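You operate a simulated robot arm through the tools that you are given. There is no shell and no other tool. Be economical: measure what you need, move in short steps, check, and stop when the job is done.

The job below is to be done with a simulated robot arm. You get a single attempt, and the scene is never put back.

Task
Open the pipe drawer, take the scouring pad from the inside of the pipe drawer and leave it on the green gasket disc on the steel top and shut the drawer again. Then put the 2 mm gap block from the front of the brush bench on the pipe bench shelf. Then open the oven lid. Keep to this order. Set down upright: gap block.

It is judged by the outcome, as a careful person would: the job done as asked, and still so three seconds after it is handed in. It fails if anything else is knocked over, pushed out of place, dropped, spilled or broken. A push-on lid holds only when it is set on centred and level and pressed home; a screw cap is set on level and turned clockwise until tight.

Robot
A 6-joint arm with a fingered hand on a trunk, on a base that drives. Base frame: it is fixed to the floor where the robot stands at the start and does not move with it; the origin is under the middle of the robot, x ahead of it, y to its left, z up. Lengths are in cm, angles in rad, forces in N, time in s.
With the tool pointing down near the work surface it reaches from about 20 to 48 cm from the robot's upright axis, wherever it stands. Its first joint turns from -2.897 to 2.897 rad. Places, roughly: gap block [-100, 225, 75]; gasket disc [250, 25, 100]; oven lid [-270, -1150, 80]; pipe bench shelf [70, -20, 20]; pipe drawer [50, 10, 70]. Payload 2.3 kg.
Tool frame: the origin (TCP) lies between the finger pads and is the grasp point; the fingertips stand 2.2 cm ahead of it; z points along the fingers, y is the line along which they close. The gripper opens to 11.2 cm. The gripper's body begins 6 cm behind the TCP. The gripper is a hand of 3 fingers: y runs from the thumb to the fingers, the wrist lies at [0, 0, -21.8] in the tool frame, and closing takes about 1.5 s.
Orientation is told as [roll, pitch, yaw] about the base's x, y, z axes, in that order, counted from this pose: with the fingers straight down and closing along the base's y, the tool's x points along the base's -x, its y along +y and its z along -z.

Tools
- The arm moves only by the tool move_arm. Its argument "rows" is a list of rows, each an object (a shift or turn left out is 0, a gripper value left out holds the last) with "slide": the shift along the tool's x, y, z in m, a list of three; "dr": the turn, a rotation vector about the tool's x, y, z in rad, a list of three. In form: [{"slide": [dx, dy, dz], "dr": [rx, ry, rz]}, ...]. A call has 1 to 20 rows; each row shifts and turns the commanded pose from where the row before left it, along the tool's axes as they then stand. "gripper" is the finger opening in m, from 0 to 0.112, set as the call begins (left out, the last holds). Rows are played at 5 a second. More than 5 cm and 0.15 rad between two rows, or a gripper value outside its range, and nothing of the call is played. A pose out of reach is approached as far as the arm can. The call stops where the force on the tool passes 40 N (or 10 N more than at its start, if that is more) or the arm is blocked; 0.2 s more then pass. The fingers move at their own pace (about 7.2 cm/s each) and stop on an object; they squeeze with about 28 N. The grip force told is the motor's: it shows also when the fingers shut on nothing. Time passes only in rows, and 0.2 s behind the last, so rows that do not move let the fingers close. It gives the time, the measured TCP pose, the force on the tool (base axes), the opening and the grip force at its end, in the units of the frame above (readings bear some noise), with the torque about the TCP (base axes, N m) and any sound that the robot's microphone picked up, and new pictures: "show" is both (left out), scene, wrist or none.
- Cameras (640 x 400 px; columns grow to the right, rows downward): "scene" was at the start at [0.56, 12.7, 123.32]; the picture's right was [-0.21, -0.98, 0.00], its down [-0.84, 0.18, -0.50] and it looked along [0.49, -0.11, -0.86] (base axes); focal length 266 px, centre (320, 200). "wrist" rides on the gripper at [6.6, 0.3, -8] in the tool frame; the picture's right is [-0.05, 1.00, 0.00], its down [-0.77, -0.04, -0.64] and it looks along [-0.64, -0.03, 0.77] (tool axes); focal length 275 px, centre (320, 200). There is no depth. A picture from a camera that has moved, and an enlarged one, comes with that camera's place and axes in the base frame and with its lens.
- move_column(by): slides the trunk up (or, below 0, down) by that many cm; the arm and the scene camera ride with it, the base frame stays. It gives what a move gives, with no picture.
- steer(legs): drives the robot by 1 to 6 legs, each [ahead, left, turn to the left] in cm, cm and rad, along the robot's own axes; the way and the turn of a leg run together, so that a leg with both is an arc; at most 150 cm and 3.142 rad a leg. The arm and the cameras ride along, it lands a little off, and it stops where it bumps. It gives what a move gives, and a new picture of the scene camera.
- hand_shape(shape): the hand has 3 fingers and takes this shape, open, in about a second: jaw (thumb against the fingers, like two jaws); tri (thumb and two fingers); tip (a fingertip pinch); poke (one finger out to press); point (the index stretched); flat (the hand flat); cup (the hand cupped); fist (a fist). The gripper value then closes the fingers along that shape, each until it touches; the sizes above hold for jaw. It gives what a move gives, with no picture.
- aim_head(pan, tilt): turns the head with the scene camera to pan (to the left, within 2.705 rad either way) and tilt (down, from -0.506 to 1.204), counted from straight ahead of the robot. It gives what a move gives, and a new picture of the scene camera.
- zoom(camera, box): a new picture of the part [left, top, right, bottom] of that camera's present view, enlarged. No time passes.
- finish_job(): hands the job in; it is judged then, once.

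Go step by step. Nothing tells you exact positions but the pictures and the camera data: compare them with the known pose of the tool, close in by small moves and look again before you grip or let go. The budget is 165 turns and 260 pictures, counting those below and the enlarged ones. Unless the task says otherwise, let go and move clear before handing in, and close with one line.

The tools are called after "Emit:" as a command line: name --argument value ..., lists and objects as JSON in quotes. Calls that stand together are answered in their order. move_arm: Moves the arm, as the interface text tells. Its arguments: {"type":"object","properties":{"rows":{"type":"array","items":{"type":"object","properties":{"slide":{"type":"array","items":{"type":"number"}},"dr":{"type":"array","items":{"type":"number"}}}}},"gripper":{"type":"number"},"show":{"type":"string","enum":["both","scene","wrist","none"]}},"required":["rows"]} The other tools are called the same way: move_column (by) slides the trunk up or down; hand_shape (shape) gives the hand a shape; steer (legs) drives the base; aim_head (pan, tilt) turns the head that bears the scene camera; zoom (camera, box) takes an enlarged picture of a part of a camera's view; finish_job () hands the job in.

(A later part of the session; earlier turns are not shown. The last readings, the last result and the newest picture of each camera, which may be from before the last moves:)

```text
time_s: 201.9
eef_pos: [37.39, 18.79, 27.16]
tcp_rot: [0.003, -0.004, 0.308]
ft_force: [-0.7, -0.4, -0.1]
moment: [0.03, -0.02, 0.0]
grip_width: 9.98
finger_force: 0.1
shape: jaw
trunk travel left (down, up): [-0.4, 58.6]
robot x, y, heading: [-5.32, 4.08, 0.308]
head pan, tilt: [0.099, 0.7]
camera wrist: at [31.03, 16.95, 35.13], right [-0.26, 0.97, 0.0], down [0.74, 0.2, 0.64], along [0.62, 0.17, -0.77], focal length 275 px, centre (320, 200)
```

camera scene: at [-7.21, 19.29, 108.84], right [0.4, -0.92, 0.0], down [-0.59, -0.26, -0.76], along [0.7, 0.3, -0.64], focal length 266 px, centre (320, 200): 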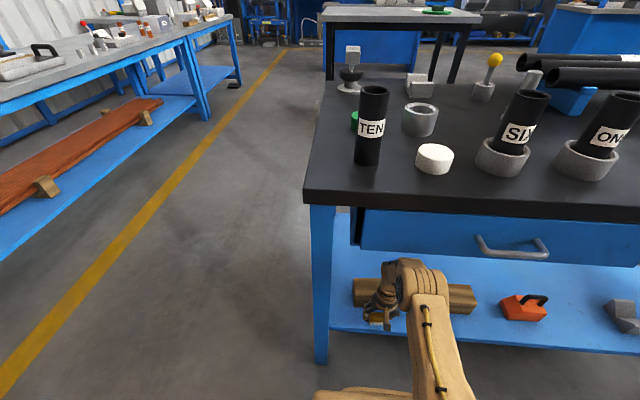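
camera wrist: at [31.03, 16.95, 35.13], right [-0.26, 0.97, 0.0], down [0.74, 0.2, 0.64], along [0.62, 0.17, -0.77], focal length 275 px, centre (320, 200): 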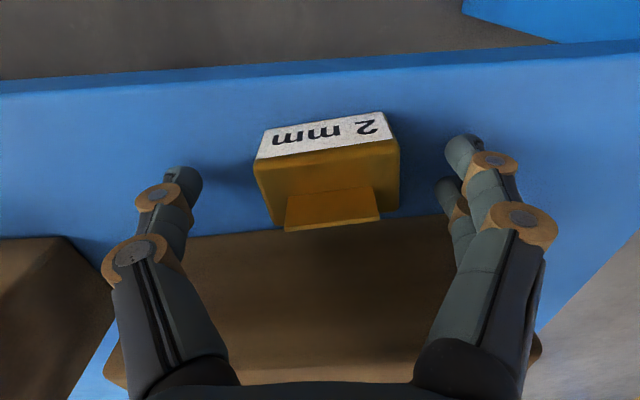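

The block stands free. I raise the hand a little and back out.

Emit:
move_arm --rows '[{"slide": [0, 0, -0.02]}, {"slide": [0, 0, -0.02]}, {"slide": [0, 0, -0.02]}]' --show "wrist"

Emit:
steer --legs '[[-36, 0, 0]]'

Emit:
zoom --camera "scene" --box '[300, 130, 540, 280]'

```text
time_s: 202.7
eef_pos: [36.73, 18.5, 31.71]
tcp_rot: [0.001, 0.02, 0.31]
ft_force: [0.6, -0.3, 0.5]
moment: [-0.01, -0.02, 0.01]
grip_width: 10.01
finger_force: 0.1
shape: jaw
trunk travel left (down, up): [-0.4, 58.6]
robot x, y, heading: [-5.35, 4.42, 0.305]
head pan, tilt: [0.099, 0.7]
camera wrist: at [30.56, 16.82, 39.93], right [-0.26, 0.97, 0.0], down [0.76, 0.2, 0.62], along [0.6, 0.16, -0.79], focal length 275 px, centre (320, 200)
```

wrist: 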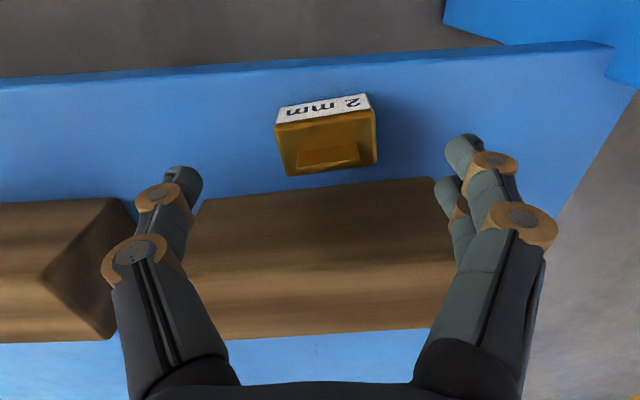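

```text
time_s: 205.0
eef_pos: [3.04, 7.96, 33.09]
tcp_rot: [0.002, -0.004, 0.311]
ft_force: [-0.4, 0.0, 0.2]
moment: [0.01, -0.01, -0.01]
grip_width: 10.0
finger_force: 0.0
shape: jaw
trunk travel left (down, up): [-0.4, 58.6]
robot x, y, heading: [-39.67, -6.9, 0.305]
head pan, tilt: [0.099, 0.7]
camera scene: at [-41.56, 8.32, 108.84], right [0.4, -0.92, 0.0], down [-0.59, -0.26, -0.76], along [0.7, 0.3, -0.64], focal length 266 px, centre (320, 200)
```

scene: 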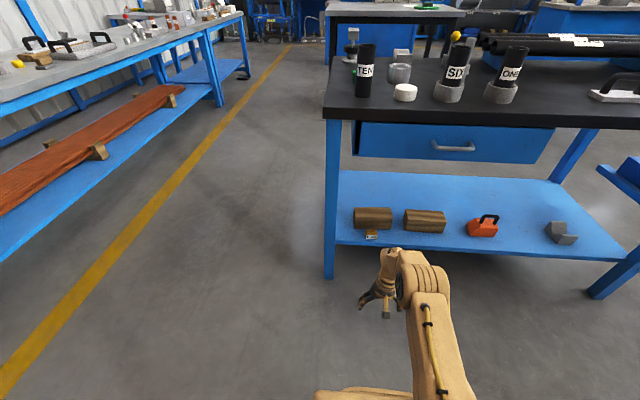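

```text
2.67 times, centred on (420, 205) of scene
camera zoom: at [-41.56, 8.32, 108.84], right [0.4, -0.92, 0.0], down [-0.59, -0.26, -0.76], along [0.7, 0.3, -0.64], focal length 709 px, centre (53, 187)
```

zoom: 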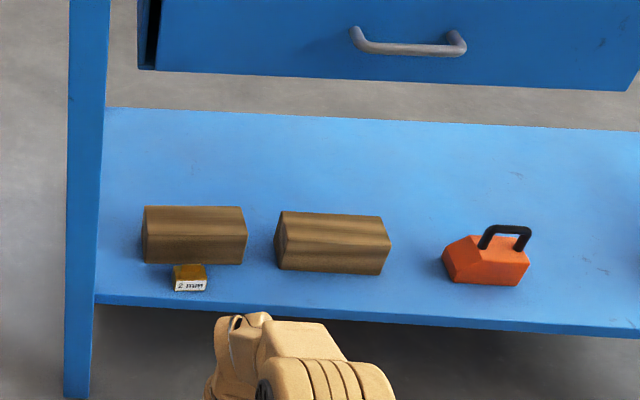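

The block stands upright on the shelf with its label outward. Now I tuck the arm and look toward the oven, over 11 m to my right.

Emit:
move_arm --rows '[{"slide": [0, 0, -0.04]}, {"slide": [0, 0, -0.04]}, {"slide": [0.01, 0, -0.04]}, {"slide": [0.03, 0, -0.04]}, {"slide": [0.04, 0, -0.04]}, {"slide": [0.04, 0, -0.04]}, {"slide": [0.03, 0, -0.04]}]' --show "none"

Emit:
move_column --by 40

Emit:
aim_head --pan -2.07 --tilt 0.25

Emit:
aim_head --pan -1.3 --tilt 0.35

```text
refused: row 5 steps farther than a row can; nothing moved
```

```text
time_s: 208.8
eef_pos: [3.33, 7.75, 73.19]
tcp_rot: [0.002, -0.006, 0.311]
ft_force: [-0.4, -0.7, 0.6]
moment: [0.0, 0.02, 0.01]
grip_width: 9.98
finger_force: 0.1
shape: jaw
trunk travel left (down, up): [-40.4, 18.6]
robot x, y, heading: [-39.48, -6.8, 0.313]
head pan, tilt: [0.099, 0.7]
```

```text
time_s: 210.9
eef_pos: [3.17, 7.89, 73.14]
tcp_rot: [0.001, -0.007, 0.31]
ft_force: [0.3, -0.6, 0.3]
moment: [-0.02, 0.0, 0.0]
grip_width: 9.95
finger_force: 0.0
shape: jaw
trunk travel left (down, up): [-40.4, 18.6]
robot x, y, heading: [-39.42, -6.65, 0.31]
head pan, tilt: [-2.07, 0.25]
camera scene: at [-51.12, -4.23, 152.93], right [-0.98, 0.19, 0.0], down [0.05, 0.24, -0.97], along [-0.18, -0.95, -0.25], focal length 266 px, centre (320, 200)
```

scene: 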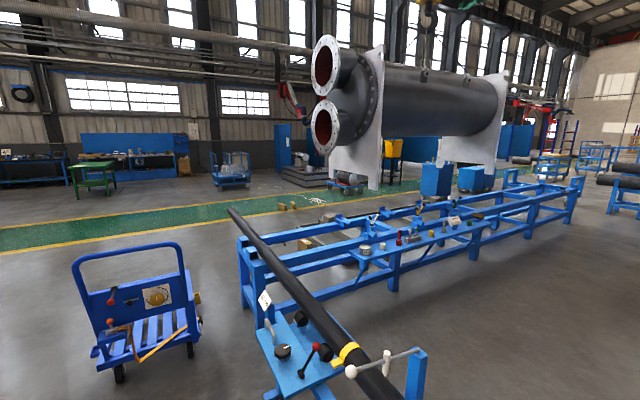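

```text
time_s: 212.0
eef_pos: [3.12, 7.95, 73.12]
tcp_rot: [0.002, -0.005, 0.309]
ft_force: [-0.9, 0.2, -0.6]
moment: [-0.02, 0.01, -0.02]
grip_width: 9.96
finger_force: 0.0
shape: jaw
trunk travel left (down, up): [-40.4, 18.6]
robot x, y, heading: [-39.11, -6.46, 0.305]
head pan, tilt: [-1.3, 0.351]
camera scene: at [-44.27, -2.85, 151.99], right [-0.84, -0.55, 0.0], down [-0.19, 0.29, -0.94], along [0.51, -0.79, -0.34], focal length 266 px, centre (320, 200)
```

scene: 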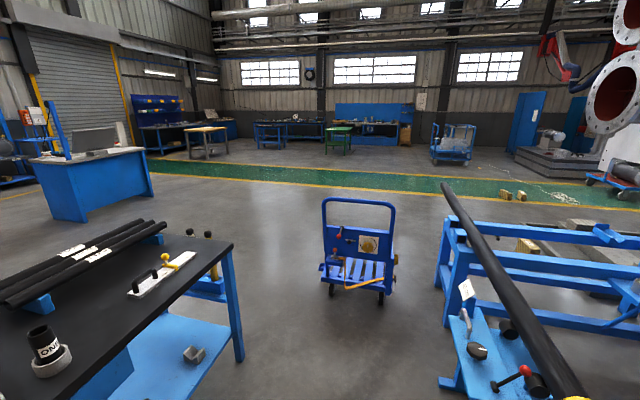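

The direct gap beside the cart is too tight, so I go round the back of the pipe bench: left aisle, forward, then right toward the green lane. First I tuck the arm.

Emit:
move_arm --rows '[{"slide": [0.03, 0, -0.03]}, {"slide": [0.03, 0, -0.03]}, {"slide": [0.03, 0, -0.03]}, {"slide": [0.03, 0, -0.03]}, {"slide": [0.02, 0, -0.02]}]' --show "none"

Emit:
steer --legs '[[0, 73, 0], [100, 0, 0], [90, 0, 0]]'

```text
time_s: 213.2
eef_pos: [-10.1, 3.61, 87.32]
tcp_rot: [0.002, -0.006, 0.31]
ft_force: [-0.5, -0.1, 0.8]
moment: [-0.02, 0.01, 0.01]
grip_width: 9.99
finger_force: 0.0
shape: jaw
trunk travel left (down, up): [-40.4, 18.6]
robot x, y, heading: [-39.27, -6.7, 0.305]
head pan, tilt: [-1.3, 0.351]
```

```text
time_s: 226.4
eef_pos: [149.43, 132.77, 87.21]
tcp_rot: [0.003, -0.005, 0.306]
ft_force: [-0.2, 0.3, 0.3]
moment: [0.0, 0.03, -0.01]
grip_width: 9.99
finger_force: 0.0
shape: jaw
trunk travel left (down, up): [-40.4, 18.6]
robot x, y, heading: [120.24, 122.6, 0.306]
head pan, tilt: [-1.3, 0.351]
camera scene: at [115.2, 126.52, 151.98], right [-0.84, -0.54, 0.0], down [-0.19, 0.29, -0.94], along [0.51, -0.79, -0.34], focal length 266 px, centre (320, 200)
```

scene: 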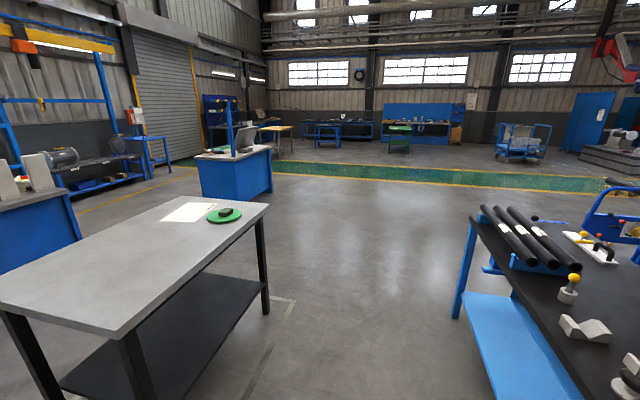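

Clear ahead between bench and steel table. I strafe right past them.

Emit:
steer --legs '[[0, -140, 0], [0, -140, 0]]'

Emit:
aim_head --pan -2.0 --tilt 0.3

```text
time_s: 239.9
eef_pos: [237.37, -130.81, 87.15]
tcp_rot: [0.002, -0.006, 0.337]
ft_force: [-0.3, 0.3, 0.1]
moment: [0.06, -0.02, 0.04]
grip_width: 10.0
finger_force: 0.0
shape: jaw
trunk travel left (down, up): [-40.4, 18.6]
robot x, y, heading: [208.33, -141.91, 0.335]
head pan, tilt: [-1.3, 0.351]
camera scene: at [203.3, -138.19, 151.99], right [-0.82, -0.57, 0.0], down [-0.2, 0.28, -0.94], along [0.53, -0.77, -0.34], focal length 266 px, centre (320, 200)
```

scene: 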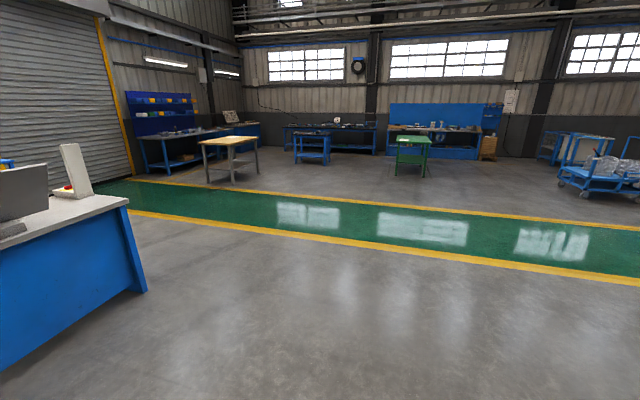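

```text
time_s: 240.9
eef_pos: [237.29, -130.86, 87.21]
tcp_rot: [0.001, -0.006, 0.337]
ft_force: [0.4, -0.9, -0.3]
moment: [-0.02, 0.01, 0.0]
grip_width: 9.96
finger_force: 0.1
shape: jaw
trunk travel left (down, up): [-40.4, 18.6]
robot x, y, heading: [208.39, -141.95, 0.335]
head pan, tilt: [-2.0, 0.3]
camera scene: at [197.12, -139.8, 152.46], right [-1.0, 0.09, 0.0], down [0.03, 0.29, -0.96], along [-0.09, -0.95, -0.3], focal length 266 px, centre (320, 200)
```

scene: 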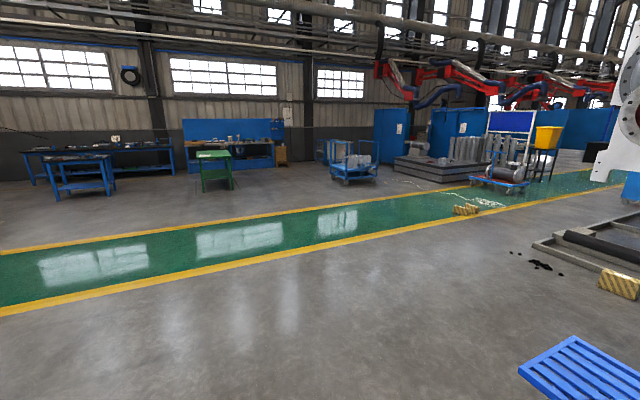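

Emit:
zoom --camera "scene" --box '[310, 90, 570, 220]'

```text
2.46 times, centred on (440, 155) of scene
camera zoom: at [197.12, -139.8, 152.46], right [-1.0, 0.09, 0.0], down [0.03, 0.29, -0.96], along [-0.09, -0.95, -0.3], focal length 655 px, centre (25, 311)
```

zoom: 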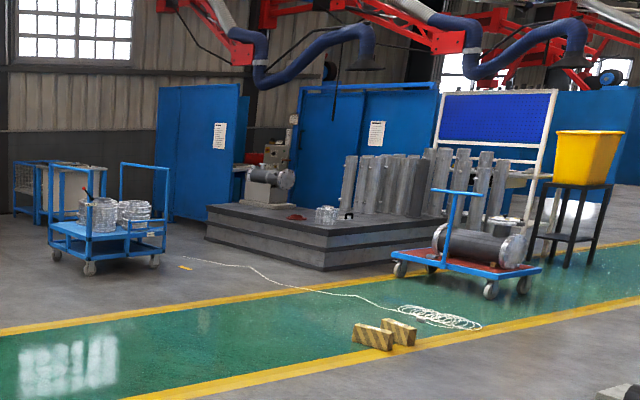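

The target lies among the booths beyond the green lane. I turn toward it and drive out to the lane.

Emit:
steer --legs '[[0, 0, -2.246], [150, 0, 0], [150, 0, 0], [110, 0, 0]]'

Emit:
aim_head --pan 0.1 --tilt 0.15

```text
time_s: 265.9
eef_pos: [56.93, -555.45, 87.12]
tcp_rot: [0.001, -0.006, -1.937]
ft_force: [-0.5, -0.7, -0.4]
moment: [0.01, -0.02, -0.02]
grip_width: 9.98
finger_force: 0.1
shape: jaw
trunk travel left (down, up): [-40.4, 18.6]
robot x, y, heading: [66.9, -526.09, -1.935]
head pan, tilt: [-2.0, 0.3]
camera scene: at [76.05, -518.96, 152.46], right [0.72, 0.7, 0.0], down [0.21, -0.21, -0.96], along [-0.67, 0.68, -0.3], focal length 266 px, centre (320, 200)
```

scene: 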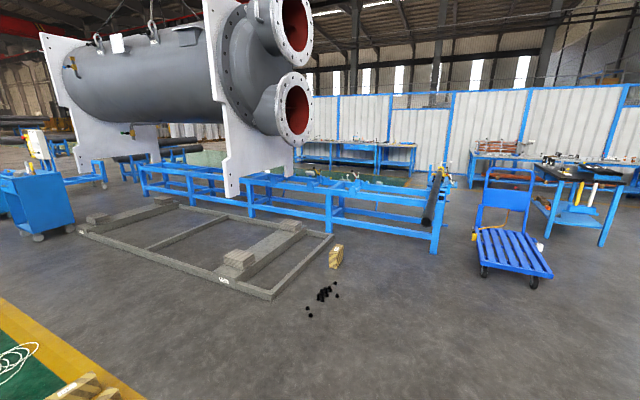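

```text
time_s: 267.9
eef_pos: [56.94, -555.46, 87.24]
tcp_rot: [0.002, -0.004, -1.936]
ft_force: [-0.4, -0.1, 0.0]
moment: [-0.03, -0.01, -0.01]
grip_width: 9.99
finger_force: 0.0
shape: jaw
trunk travel left (down, up): [-40.4, 18.6]
robot x, y, heading: [67.27, -526.56, -1.939]
head pan, tilt: [0.099, 0.15]
camera scene: at [80.12, -534.56, 153.85], right [-0.96, 0.27, 0.0], down [0.04, 0.14, -0.99], along [-0.26, -0.95, -0.15], focal length 266 px, centre (320, 200)
```

scene: 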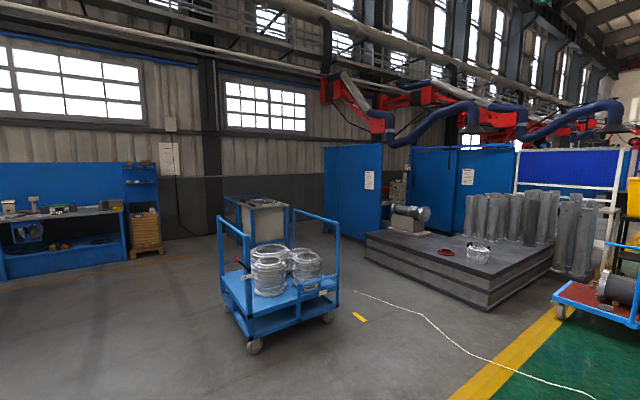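

Emit:
zoom --camera "scene" --box '[310, 130, 470, 240]'

Emit:
zoom --camera "scene" --box '[200, 170, 360, 280]'

```text
3.64 times, centred on (390, 185) of scene
camera zoom: at [80.12, -534.56, 153.85], right [-0.96, 0.27, 0.0], down [0.04, 0.14, -0.99], along [-0.26, -0.95, -0.15], focal length 967 px, centre (66, 254)
```

zoom: 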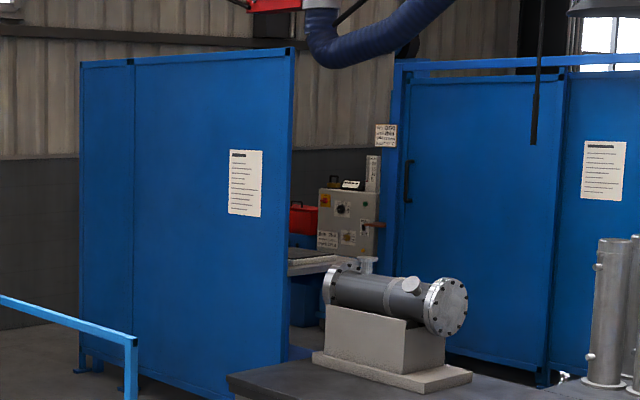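

```text
3.64 times, centred on (280, 225) of scene
camera zoom: at [80.12, -534.56, 153.85], right [-0.96, 0.27, 0.0], down [0.04, 0.14, -0.99], along [-0.26, -0.95, -0.15], focal length 967 px, centre (466, 109)
```

zoom: 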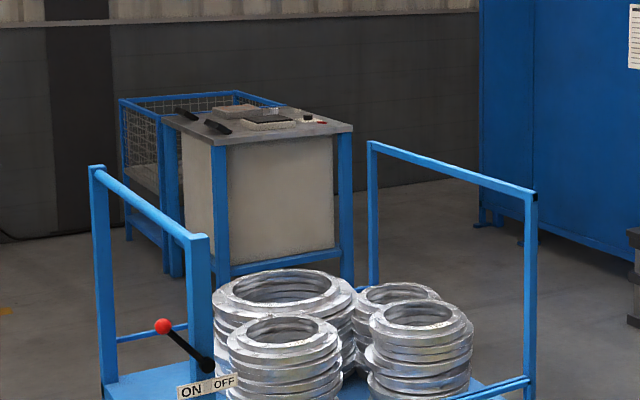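

The oven seems to be inside the booth through the doorway behind the raised platform. I drive closer, keeping between the cart and the platform.

Emit:
steer --legs '[[75, -40, 0], [50, -30, 0]]'

Emit:
aim_head --pan -0.1 --tilt 0.35

```text
time_s: 275.3
eef_pos: [-53.98, -646.7, 87.27]
tcp_rot: [0.002, -0.005, -1.934]
ft_force: [-0.3, -1.1, -0.4]
moment: [-0.02, -0.01, -0.01]
grip_width: 9.99
finger_force: 0.0
shape: jaw
trunk travel left (down, up): [-40.4, 18.6]
robot x, y, heading: [-43.78, -617.67, -1.936]
head pan, tilt: [0.099, 0.15]
camera scene: at [-30.77, -625.76, 153.86], right [-0.96, 0.26, 0.0], down [0.04, 0.14, -0.99], along [-0.26, -0.95, -0.15], focal length 266 px, centre (320, 200)
```

scene: 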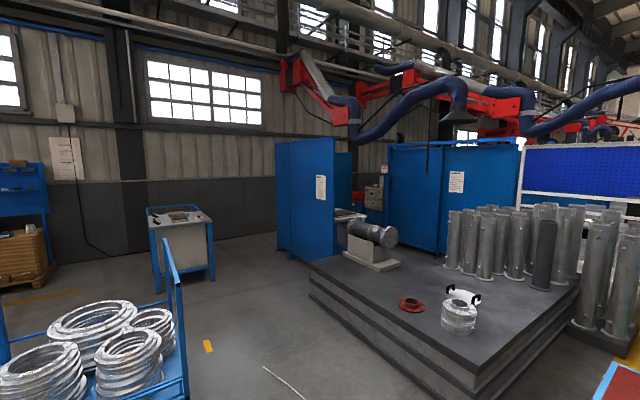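

```text
time_s: 276.1
eef_pos: [-53.87, -646.74, 87.11]
tcp_rot: [0.002, -0.006, -1.935]
ft_force: [0.4, 1.4, 0.8]
moment: [0.0, 0.01, 0.02]
grip_width: 10.01
finger_force: 0.0
shape: jaw
trunk travel left (down, up): [-40.4, 18.6]
robot x, y, heading: [-43.75, -618.07, -1.94]
head pan, tilt: [-0.099, 0.351]
camera scene: at [-32.47, -625.11, 151.99], right [-0.89, 0.45, 0.0], down [0.15, 0.31, -0.94], along [-0.42, -0.84, -0.34], focal length 266 px, centre (320, 200)
```

scene: 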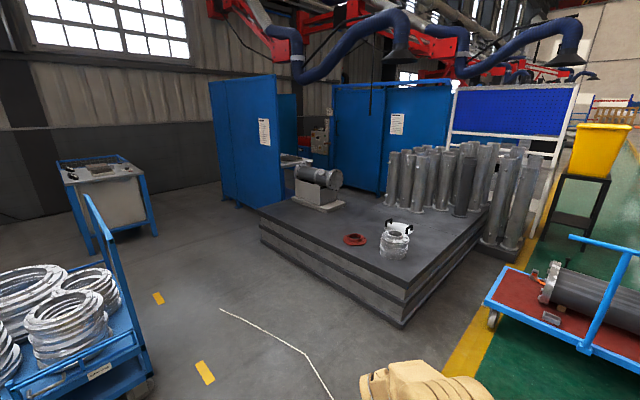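

Doorway to the booth is behind the platform. I square up to the building, shift right, and pass between cart and platform.

Emit:
steer --legs '[[0, 0, 0.676], [25, -88, 0]]'

Emit:
aim_head --pan 0.0 --tilt 0.5

```text
time_s: 282.6
eef_pos: [-109.03, -696.63, 87.23]
tcp_rot: [0.002, -0.004, -1.263]
ft_force: [-0.2, -0.2, 0.1]
moment: [-0.02, 0.02, 0.0]
grip_width: 9.98
finger_force: 0.1
shape: jaw
trunk travel left (down, up): [-40.4, 18.6]
robot x, y, heading: [-119.39, -666.97, -1.264]
head pan, tilt: [-0.099, 0.351]
camera scene: at [-105.72, -666.43, 151.99], right [-0.98, -0.2, 0.0], down [-0.07, 0.34, -0.94], along [0.19, -0.92, -0.34], focal length 266 px, centre (320, 200)
```

scene: 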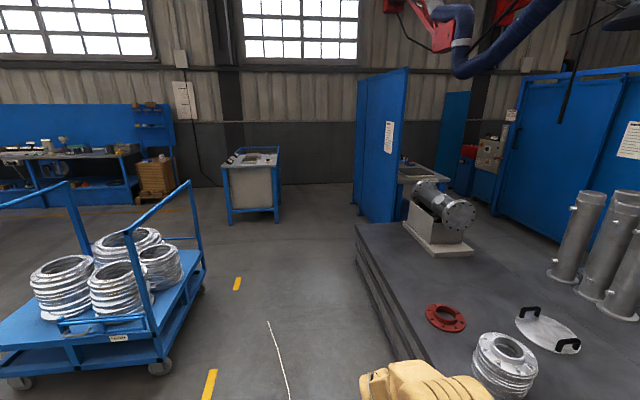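

```text
time_s: 283.3
eef_pos: [-109.11, -696.61, 87.25]
tcp_rot: [0.002, -0.005, -1.263]
ft_force: [0.0, 0.4, -0.3]
moment: [0.0, -0.01, -0.01]
grip_width: 9.97
finger_force: 0.1
shape: jaw
trunk travel left (down, up): [-40.4, 18.6]
robot x, y, heading: [-119.38, -666.93, -1.27]
head pan, tilt: [0.0, 0.499]
camera scene: at [-104.87, -665.98, 150.62], right [-0.95, -0.3, 0.0], down [-0.14, 0.46, -0.88], along [0.26, -0.84, -0.48], focal length 266 px, centre (320, 200)
```

scene: 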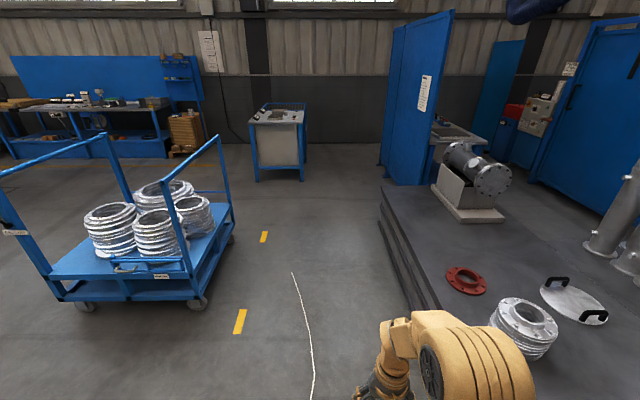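

I edge slightly right and drive ahead to the corridor behind the platform.

Emit:
steer --legs '[[0, -6, 0.004], [145, 0, 0], [140, 0, 0]]'

Emit:
aim_head --pan -1.2 --tilt 0.35

```text
time_s: 297.6
eef_pos: [-23.64, -966.75, 87.23]
tcp_rot: [0.002, -0.006, -1.23]
ft_force: [0.6, 0.5, -0.4]
moment: [0.0, -0.02, -0.04]
grip_width: 9.98
finger_force: 0.0
shape: jaw
trunk travel left (down, up): [-40.4, 18.6]
robot x, y, heading: [-34.63, -937.98, -1.229]
head pan, tilt: [0.0, 0.499]
camera scene: at [-20.44, -935.98, 150.62], right [-0.94, -0.33, 0.0], down [-0.16, 0.45, -0.88], along [0.29, -0.83, -0.48], focal length 266 px, centre (320, 200)
```

scene: 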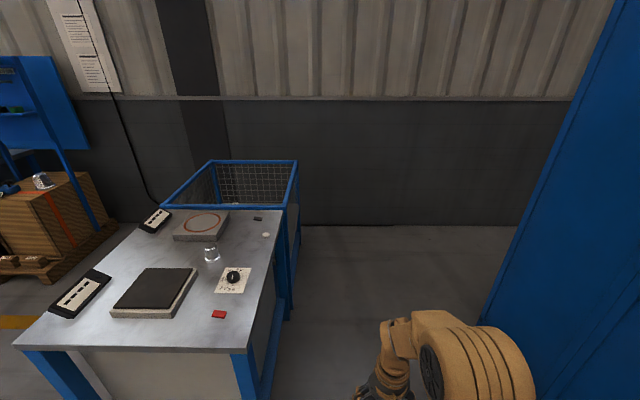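

```text
time_s: 299.0
eef_pos: [-23.62, -966.69, 87.06]
tcp_rot: [0.002, -0.005, -1.23]
ft_force: [0.1, 0.1, 0.7]
moment: [-0.02, 0.01, 0.02]
grip_width: 9.98
finger_force: 0.1
shape: jaw
trunk travel left (down, up): [-40.4, 18.6]
robot x, y, heading: [-35.04, -937.72, -1.232]
head pan, tilt: [-1.201, 0.351]
camera scene: at [-30.54, -933.44, 151.98], right [-0.65, 0.76, 0.0], down [0.26, 0.22, -0.94], along [-0.71, -0.61, -0.34], focal length 266 px, centre (320, 200)
```

scene: 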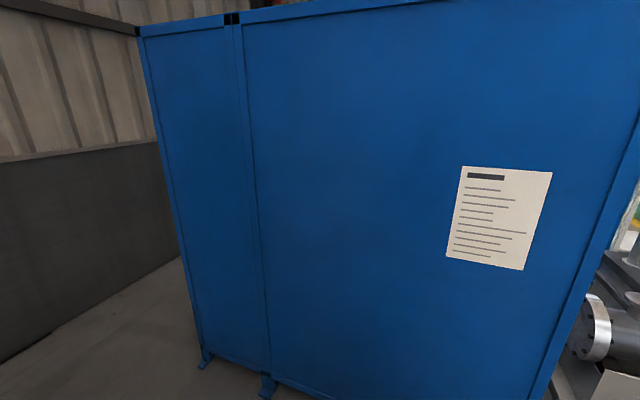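

The blue screen runs parallel to my path, with a gap of about 110 cm between its far end and the wall. I turn to face the booth and strafe left toward that gap.

Emit:
steer --legs '[[0, 0, -1.6], [0, 120, 0]]'

Emit:
aim_head --pan 0.0 --tilt 0.5

```text
time_s: 309.0
eef_pos: [-28.55, -1062.38, 87.22]
tcp_rot: [0.002, -0.005, -2.833]
ft_force: [0.5, 0.5, 0.2]
moment: [0.01, -0.01, 0.0]
grip_width: 9.97
finger_force: 0.2
shape: jaw
trunk travel left (down, up): [-40.4, 18.6]
robot x, y, heading: [0.97, -1052.42, -2.841]
head pan, tilt: [-1.201, 0.351]
camera scene: at [4.96, -1056.49, 151.98], right [0.78, 0.63, 0.0], down [0.21, -0.27, -0.94], along [-0.59, 0.73, -0.34], focal length 266 px, centre (320, 200)
```

scene: 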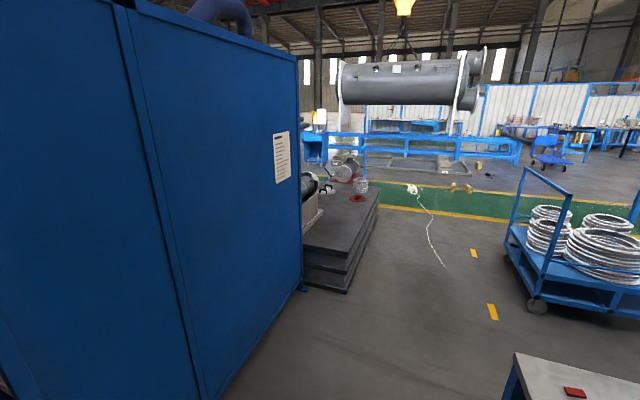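

```text
time_s: 310.4
eef_pos: [-28.53, -1062.38, 87.27]
tcp_rot: [0.001, -0.006, -2.833]
ft_force: [-0.8, 0.0, -0.1]
moment: [0.02, -0.04, -0.03]
grip_width: 9.95
finger_force: 0.1
shape: jaw
trunk travel left (down, up): [-40.4, 18.6]
robot x, y, heading: [0.81, -1052.5, -2.835]
head pan, tilt: [0.0, 0.499]
camera scene: at [2.1, -1066.46, 150.62], right [-0.3, 0.95, 0.0], down [0.46, 0.14, -0.88], along [-0.84, -0.26, -0.48], focal length 266 px, centre (320, 200)
```

scene: 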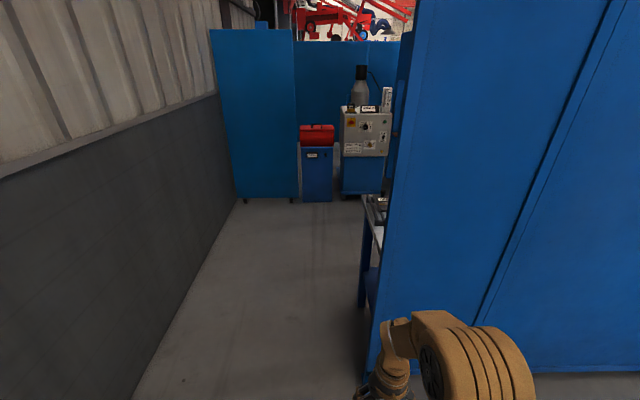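

I can see into the booth: a red box and a grey box with knobs on blue cabinets. I zoom in.

Emit:
zoom --camera "scene" --box '[270, 50, 430, 210]'

Emit:
zoom --camera "scene" --box '[290, 60, 410, 160]'

```text
2.50 times, centred on (350, 130) of scene
camera zoom: at [2.1, -1066.46, 150.62], right [-0.3, 0.95, 0.0], down [0.46, 0.14, -0.88], along [-0.84, -0.26, -0.48], focal length 665 px, centre (245, 375)
```

zoom: 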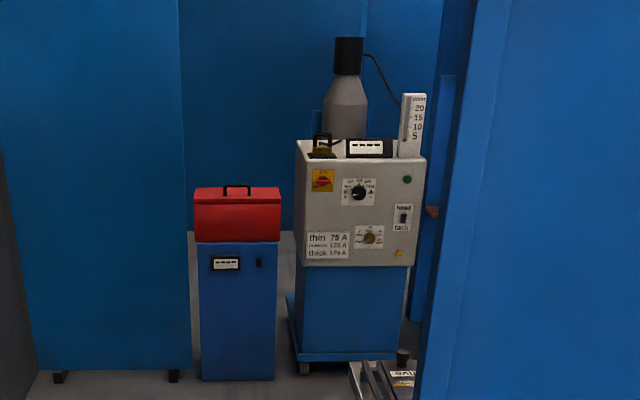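

```text
4.00 times, centred on (350, 110) of scene
camera zoom: at [2.1, -1066.46, 150.62], right [-0.3, 0.95, 0.0], down [0.46, 0.14, -0.88], along [-0.84, -0.26, -0.48], focal length 1064 px, centre (200, 560)
```

zoom: 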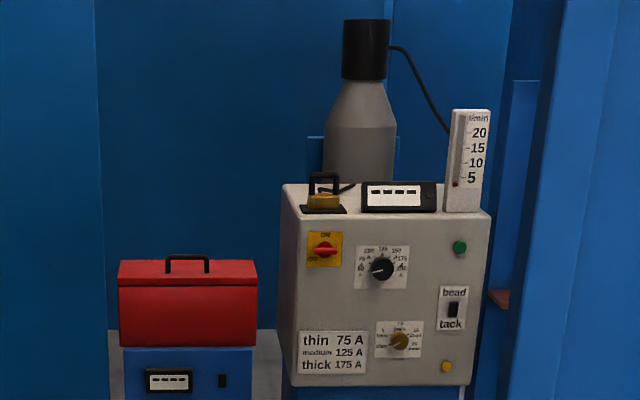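

The oven is the blue cabinet with the red lid and black handle, front at about (-255, -1150). I move into the gap along the wall and forward.

Emit:
steer --legs '[[0, 46, 0], [130, 0, 0]]'

Emit:
aim_head --pan 0.2 --tilt 0.6

```text
time_s: 319.3
eef_pos: [-140.24, -1144.56, 87.21]
tcp_rot: [0.002, -0.005, -2.845]
ft_force: [0.4, 0.5, -0.5]
moment: [0.01, -0.02, 0.04]
grip_width: 9.97
finger_force: 0.0
shape: jaw
trunk travel left (down, up): [-40.4, 18.6]
robot x, y, heading: [-110.64, -1134.72, -2.841]
head pan, tilt: [0.0, 0.499]
camera scene: at [-109.51, -1148.97, 150.62], right [-0.29, 0.96, 0.0], down [0.46, 0.14, -0.88], along [-0.84, -0.26, -0.48], focal length 266 px, centre (320, 200)
```

scene: 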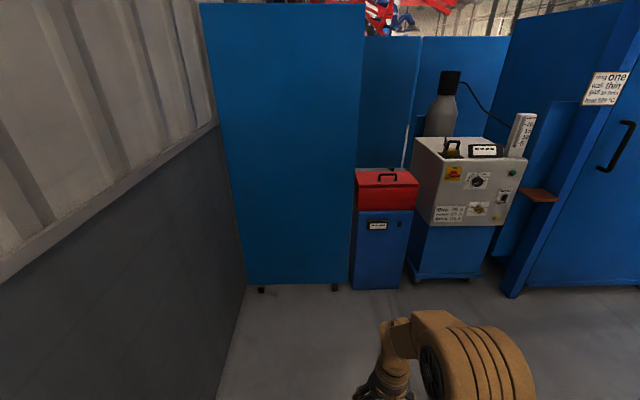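

```text
time_s: 320.0
eef_pos: [-140.19, -1144.6, 87.22]
tcp_rot: [0.002, -0.005, -2.843]
ft_force: [0.4, 0.1, 0.4]
moment: [0.0, -0.01, -0.01]
grip_width: 9.98
finger_force: 0.0
shape: jaw
trunk travel left (down, up): [-40.4, 18.6]
robot x, y, heading: [-110.8, -1134.44, -2.84]
head pan, tilt: [0.201, 0.6]
camera scene: at [-108.56, -1150.52, 149.71], right [-0.48, 0.88, 0.0], down [0.5, 0.27, -0.83], along [-0.73, -0.39, -0.56], focal length 266 px, centre (320, 200)
```

scene: 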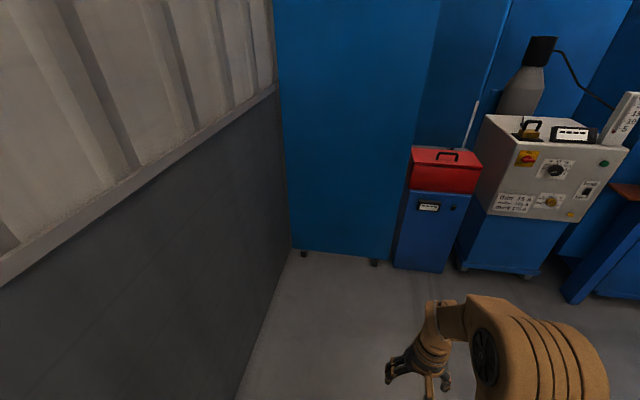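

The oven is straight on, 26 cm to my right, handle at about z 88. I raise the trunk and drive up to it.

Emit:
move_column --by 14

Emit:
steer --legs '[[85, 0, 0], [0, -26, 0]]'

Emit:
aim_head --pan 0.0 --tilt 0.8

Emit:
zoom --camera "wrist" --box '[0, 0, 640, 400]'

```text
time_s: 321.7
eef_pos: [-140.19, -1144.49, 101.23]
tcp_rot: [0.004, -0.006, -2.843]
ft_force: [-0.4, 0.4, 0.4]
moment: [0.0, 0.01, -0.01]
grip_width: 9.99
finger_force: 0.1
shape: jaw
trunk travel left (down, up): [-54.4, 4.6]
robot x, y, heading: [-110.99, -1134.48, -2.847]
head pan, tilt: [0.201, 0.6]
```

```text
time_s: 327.7
eef_pos: [-229.68, -1145.34, 101.27]
tcp_rot: [0.002, -0.005, -2.83]
ft_force: [0.9, 0.3, 0.0]
moment: [0.0, 0.03, -0.02]
grip_width: 9.99
finger_force: 0.1
shape: jaw
trunk travel left (down, up): [-54.4, 4.6]
robot x, y, heading: [-200.5, -1135.23, -2.834]
head pan, tilt: [0.201, 0.6]
camera scene: at [-197.98, -1150.89, 163.72], right [-0.49, 0.87, 0.0], down [0.49, 0.28, -0.83], along [-0.72, -0.4, -0.56], focal length 266 px, centre (320, 200)
```

scene: 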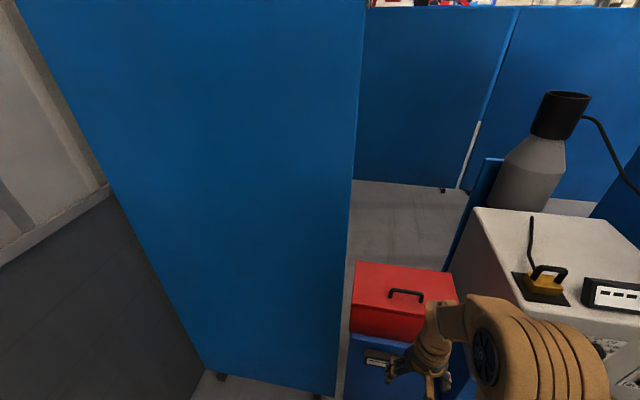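

```text
time_s: 328.4
eef_pos: [-229.65, -1145.43, 101.23]
tcp_rot: [0.001, -0.004, -2.831]
ft_force: [-0.5, 0.4, -0.8]
moment: [0.01, 0.0, -0.02]
grip_width: 9.99
finger_force: 0.1
shape: jaw
trunk travel left (down, up): [-54.4, 4.6]
robot x, y, heading: [-200.18, -1134.84, -2.833]
head pan, tilt: [0.0, 0.799]
camera scene: at [-197.92, -1149.14, 162.02], right [-0.31, 0.95, 0.0], down [0.68, 0.22, -0.7], along [-0.66, -0.21, -0.72], focal length 266 px, centre (320, 200)
```

scene: 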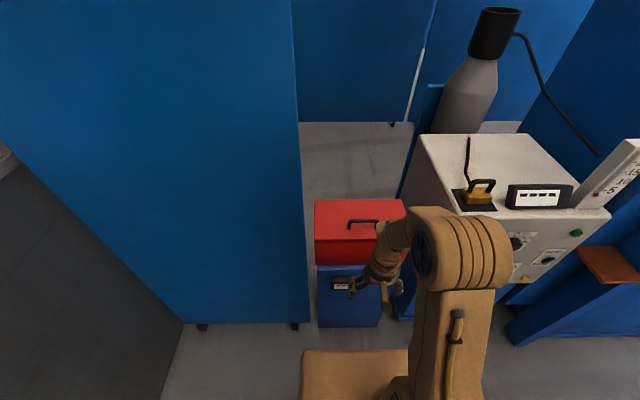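

```text
1.00 times, centred on (320, 200) of wrist
camera zoom: at [-223.09, -1143.74, 109.21], right [0.26, -0.97, 0.0], down [-0.74, -0.2, 0.64], along [-0.62, -0.17, -0.77], focal length 275 px, centre (320, 200)
```

zoom: 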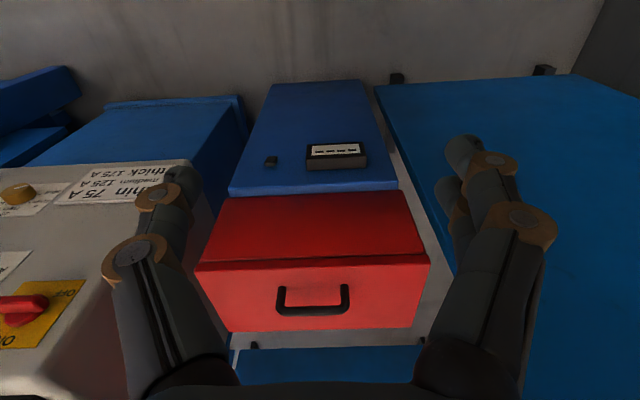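

The handle bar is at about (-258.2, -1152.5, 89.8), running across. I drive 14 cm closer and turn the hand so the fingers straddle the bar front-to-back.

Emit:
steer --legs '[[14, -0.9, 0]]'

Emit:
move_arm --rows '[{"dr": [0, 0, 0.1428]}, {"dr": [0, 0, 0.1428]}, {"dr": [0, 0, 0.1428]}, {"dr": [0, 0, 0.1428]}, {"dr": [0, 0, 0.1428]}, {"dr": [0, 0, 0.1428]}, {"dr": [0, 0, 0.1428]}, {"dr": [0, 0, 0.1428]}, {"dr": [0, 0, 0.1428]}, {"dr": [0, 0, 0.1428]}, {"dr": [0, 0, 0.1428]}]' --gripper 0.05

```text
time_s: 329.8
eef_pos: [-243.21, -1148.8, 101.2]
tcp_rot: [0.002, -0.003, -2.831]
ft_force: [-0.6, -0.5, 0.1]
moment: [0.02, -0.02, 0.0]
grip_width: 9.99
finger_force: 0.0
shape: jaw
trunk travel left (down, up): [-54.4, 4.6]
robot x, y, heading: [-213.74, -1138.81, -2.83]
head pan, tilt: [0.0, 0.799]
camera scene: at [-211.62, -1152.54, 162.02], right [-0.31, 0.95, 0.0], down [0.68, 0.22, -0.7], along [-0.66, -0.21, -0.72], focal length 266 px, centre (320, 200)
```

scene: 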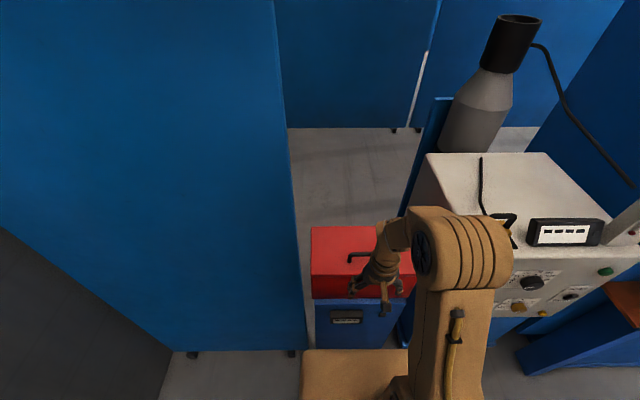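

```text
time_s: 332.2
eef_pos: [-243.22, -1148.89, 101.24]
tcp_rot: [0.005, 0.003, 1.879]
ft_force: [0.4, 0.2, 0.1]
moment: [-0.04, 0.01, 0.0]
grip_width: 5.06
finger_force: 0.1
shape: jaw
trunk travel left (down, up): [-54.4, 4.6]
robot x, y, heading: [-213.8, -1138.49, -2.826]
head pan, tilt: [0.0, 0.799]
camera scene: at [-211.52, -1152.51, 162.02], right [-0.31, 0.95, 0.0], down [0.68, 0.22, -0.7], along [-0.66, -0.21, -0.72], focal length 266 px, centre (320, 200)
camera wrist: at [-241.36, -1155.29, 109.22], right [-0.97, -0.26, 0.0], down [-0.2, 0.75, 0.63], along [-0.17, 0.61, -0.77], focal length 275 px, centre (320, 200)
```

scene: 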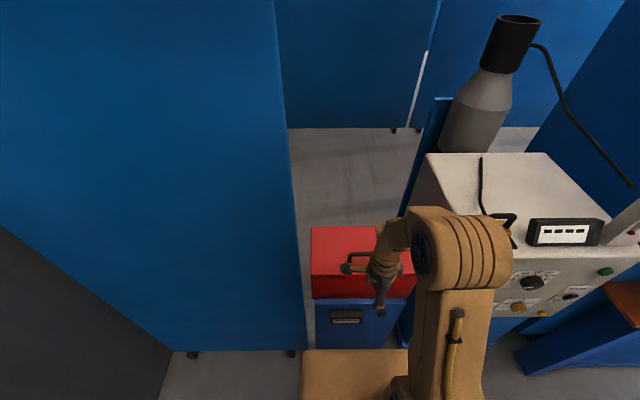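
wrist: 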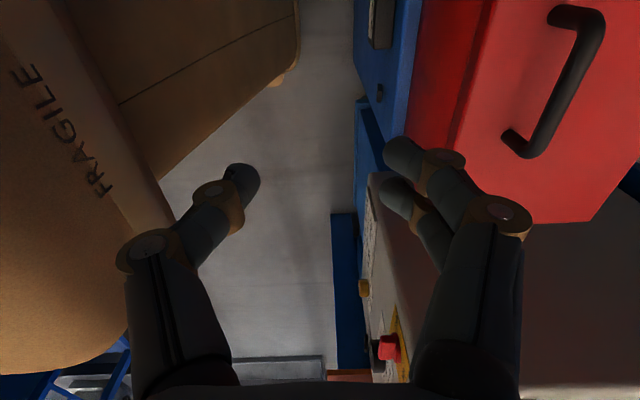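

The bar is 15.7 cm ahead and about 11 cm below the hand. I move over it.

Emit:
move_arm --rows '[{"slide": [-0.003, 0.04, 0]}, {"slide": [-0.004, 0.04, 0]}, {"slide": [0, 0.04, 0]}, {"slide": [0, 0.037, 0]}, {"slide": [0, 0, 0.03]}, {}]'

```text
time_s: 333.6
eef_pos: [-258.29, -1152.97, 98.29]
tcp_rot: [0.005, 0.002, 1.883]
ft_force: [0.3, 0.1, 0.3]
moment: [0.01, 0.0, 0.01]
grip_width: 5.05
finger_force: 0.0
shape: jaw
trunk travel left (down, up): [-54.4, 4.6]
robot x, y, heading: [-213.63, -1139.11, -2.831]
head pan, tilt: [0.0, 0.799]
camera scene: at [-211.53, -1152.52, 162.02], right [-0.31, 0.95, 0.0], down [0.68, 0.22, -0.7], along [-0.66, -0.21, -0.72], focal length 266 px, centre (320, 200)
camera wrist: at [-256.47, -1159.41, 106.36], right [-0.97, -0.26, 0.0], down [-0.2, 0.75, 0.63], along [-0.17, 0.61, -0.77], focal length 275 px, centre (320, 200)
```

scene: 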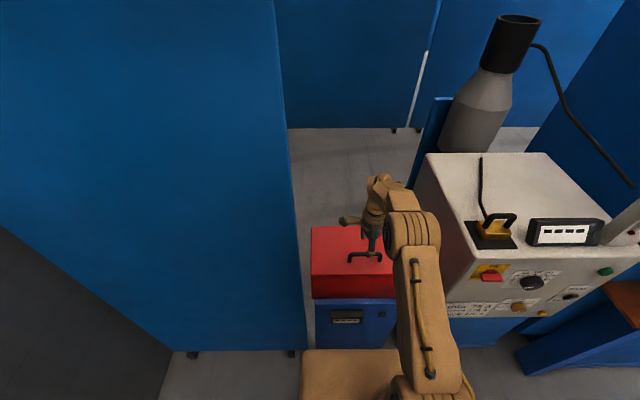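
wrist: 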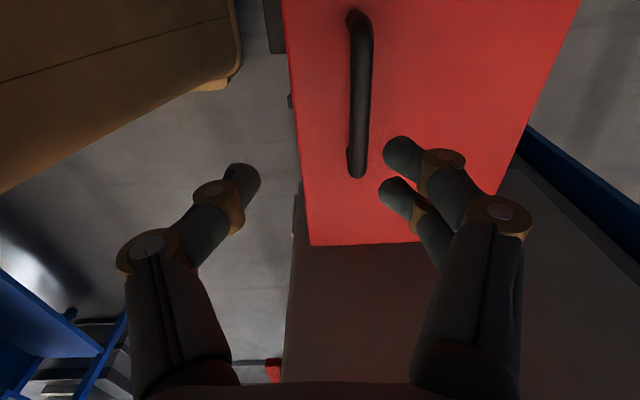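

A better triangulation puts the bar at (-261.1, -1153.6, 86.8). I shift 2.8 cm forward and come down in part.

Emit:
move_arm --rows '[{"slide": [0, 0.028, 0]}, {"slide": [0, 0, 0.03]}, {"slide": [0, 0, 0.03]}, {}]'

```text
time_s: 334.6
eef_pos: [-260.99, -1154.0, 92.24]
tcp_rot: [0.005, 0.002, 1.883]
ft_force: [-0.4, 0.6, 0.1]
moment: [0.0, 0.0, -0.01]
grip_width: 5.05
finger_force: 0.0
shape: jaw
trunk travel left (down, up): [-54.4, 4.6]
robot x, y, heading: [-214.04, -1138.03, -2.833]
head pan, tilt: [0.0, 0.799]
camera scene: at [-211.48, -1152.5, 162.02], right [-0.31, 0.95, 0.0], down [0.68, 0.22, -0.7], along [-0.66, -0.21, -0.72], focal length 266 px, centre (320, 200)
camera wrist: at [-259.11, -1160.38, 100.38], right [-0.97, -0.26, 0.0], down [-0.2, 0.75, 0.63], along [-0.17, 0.61, -0.77], focal length 275 px, centre (320, 200)
```

scene: 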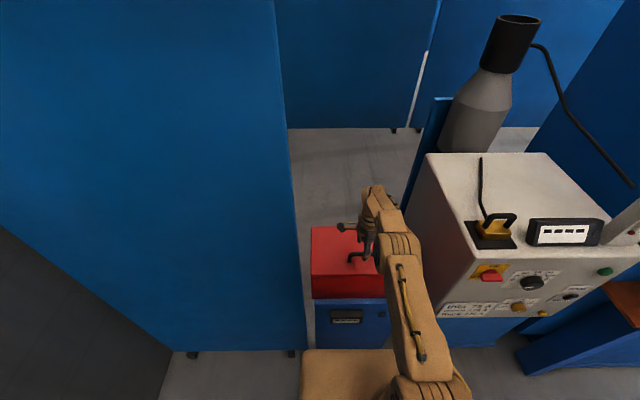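
wrist: 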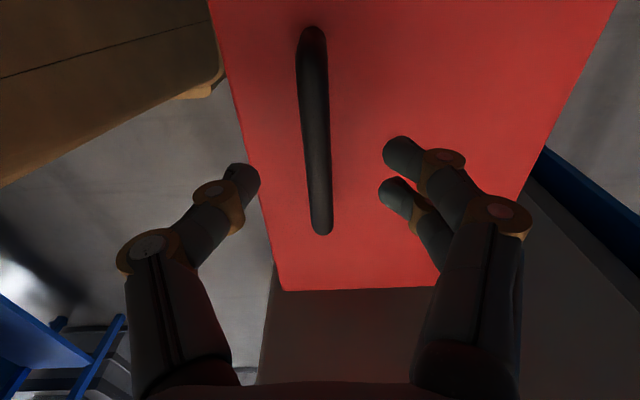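

The bar is centred between thumb and fingers. I descend and close.

Emit:
move_arm --rows '[{"slide": [0, 0, 0.02]}, {"slide": [0, 0, 0.015]}, {"slide": [0, 0, 0.01]}]' --show "none"

Emit:
move_arm --rows '[{}, {}, {}, {}, {}, {}, {}]' --gripper 0.0

```text
time_s: 335.4
eef_pos: [-260.88, -1153.95, 87.74]
tcp_rot: [0.008, 0.002, 1.884]
ft_force: [-0.3, -1.2, 0.2]
moment: [0.01, 0.02, 0.01]
grip_width: 5.05
finger_force: 0.1
shape: jaw
trunk travel left (down, up): [-54.4, 4.6]
robot x, y, heading: [-213.78, -1138.53, -2.838]
head pan, tilt: [0.0, 0.799]
```

```text
time_s: 337.0
eef_pos: [-260.97, -1153.97, 87.81]
tcp_rot: [0.006, 0.002, 1.882]
ft_force: [4.7, 1.7, -5.0]
moment: [-0.01, 0.02, -0.04]
grip_width: 0.02
finger_force: 27.7
shape: jaw
trunk travel left (down, up): [-54.4, 4.6]
robot x, y, heading: [-213.58, -1138.25, -2.83]
head pan, tilt: [0.0, 0.799]
camera scene: at [-211.47, -1152.5, 162.02], right [-0.31, 0.95, 0.0], down [0.68, 0.22, -0.7], along [-0.66, -0.21, -0.72], focal length 266 px, centre (320, 200)
camera wrist: at [-259.07, -1160.38, 95.89], right [-0.97, -0.26, 0.01], down [-0.2, 0.75, 0.63], along [-0.17, 0.61, -0.77], focal length 275 px, centre (320, 200)
```

scene: 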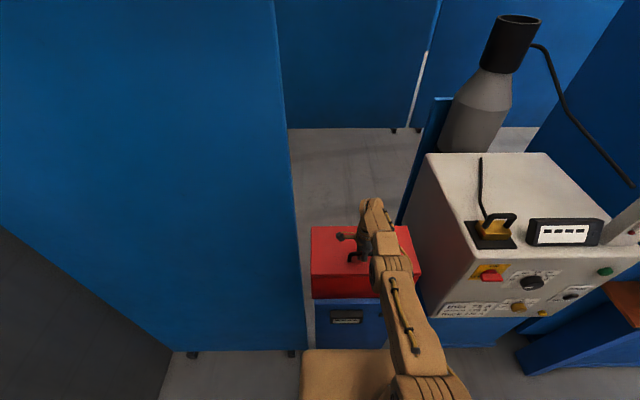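
wrist: 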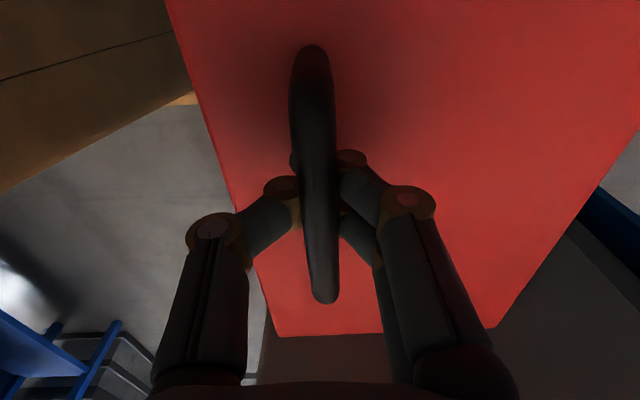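

The bar is caged. I try a small lift, up and back, and feel the forces.

Emit:
move_arm --rows '[{"slide": [0, 0.004, -0.006]}, {"slide": [0, 0.004, -0.006]}, {"slide": [0, 0.004, -0.006]}]'

```text
time_s: 337.8
eef_pos: [-261.57, -1154.07, 89.6]
tcp_rot: [0.001, 0.0, 1.885]
ft_force: [-10.7, -1.6, -12.9]
moment: [0.0, -0.08, -0.02]
grip_width: 0.01
finger_force: 27.7
shape: jaw
out of reach, approached as far as the arm can: row 1, 3
trunk travel left (down, up): [-54.4, 4.6]
robot x, y, heading: [-213.94, -1138.3, -2.832]
head pan, tilt: [0.0, 0.799]
camera scene: at [-212.06, -1152.64, 162.0], right [-0.3, 0.95, 0.0], down [0.69, 0.22, -0.69], along [-0.66, -0.21, -0.72], focal length 266 px, centre (320, 200)
camera wrist: at [-259.63, -1160.59, 97.64], right [-0.96, -0.26, 0.0], down [-0.2, 0.75, 0.64], along [-0.17, 0.61, -0.77], focal length 275 px, centre (320, 200)
```

scene: 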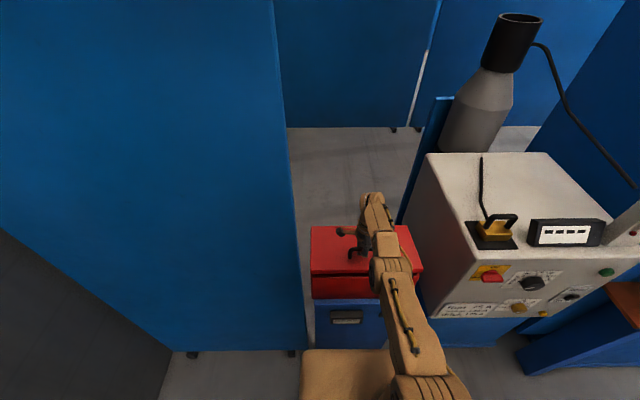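
wrist: 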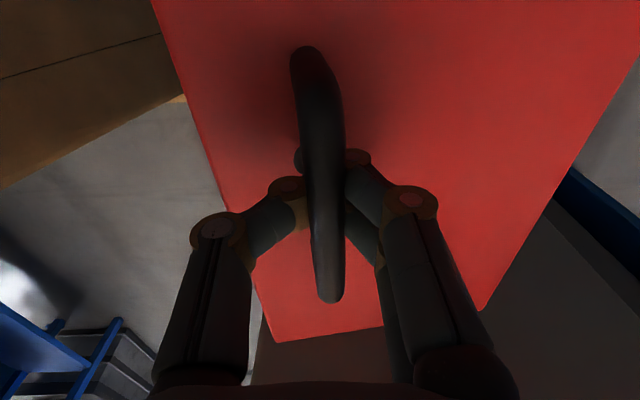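

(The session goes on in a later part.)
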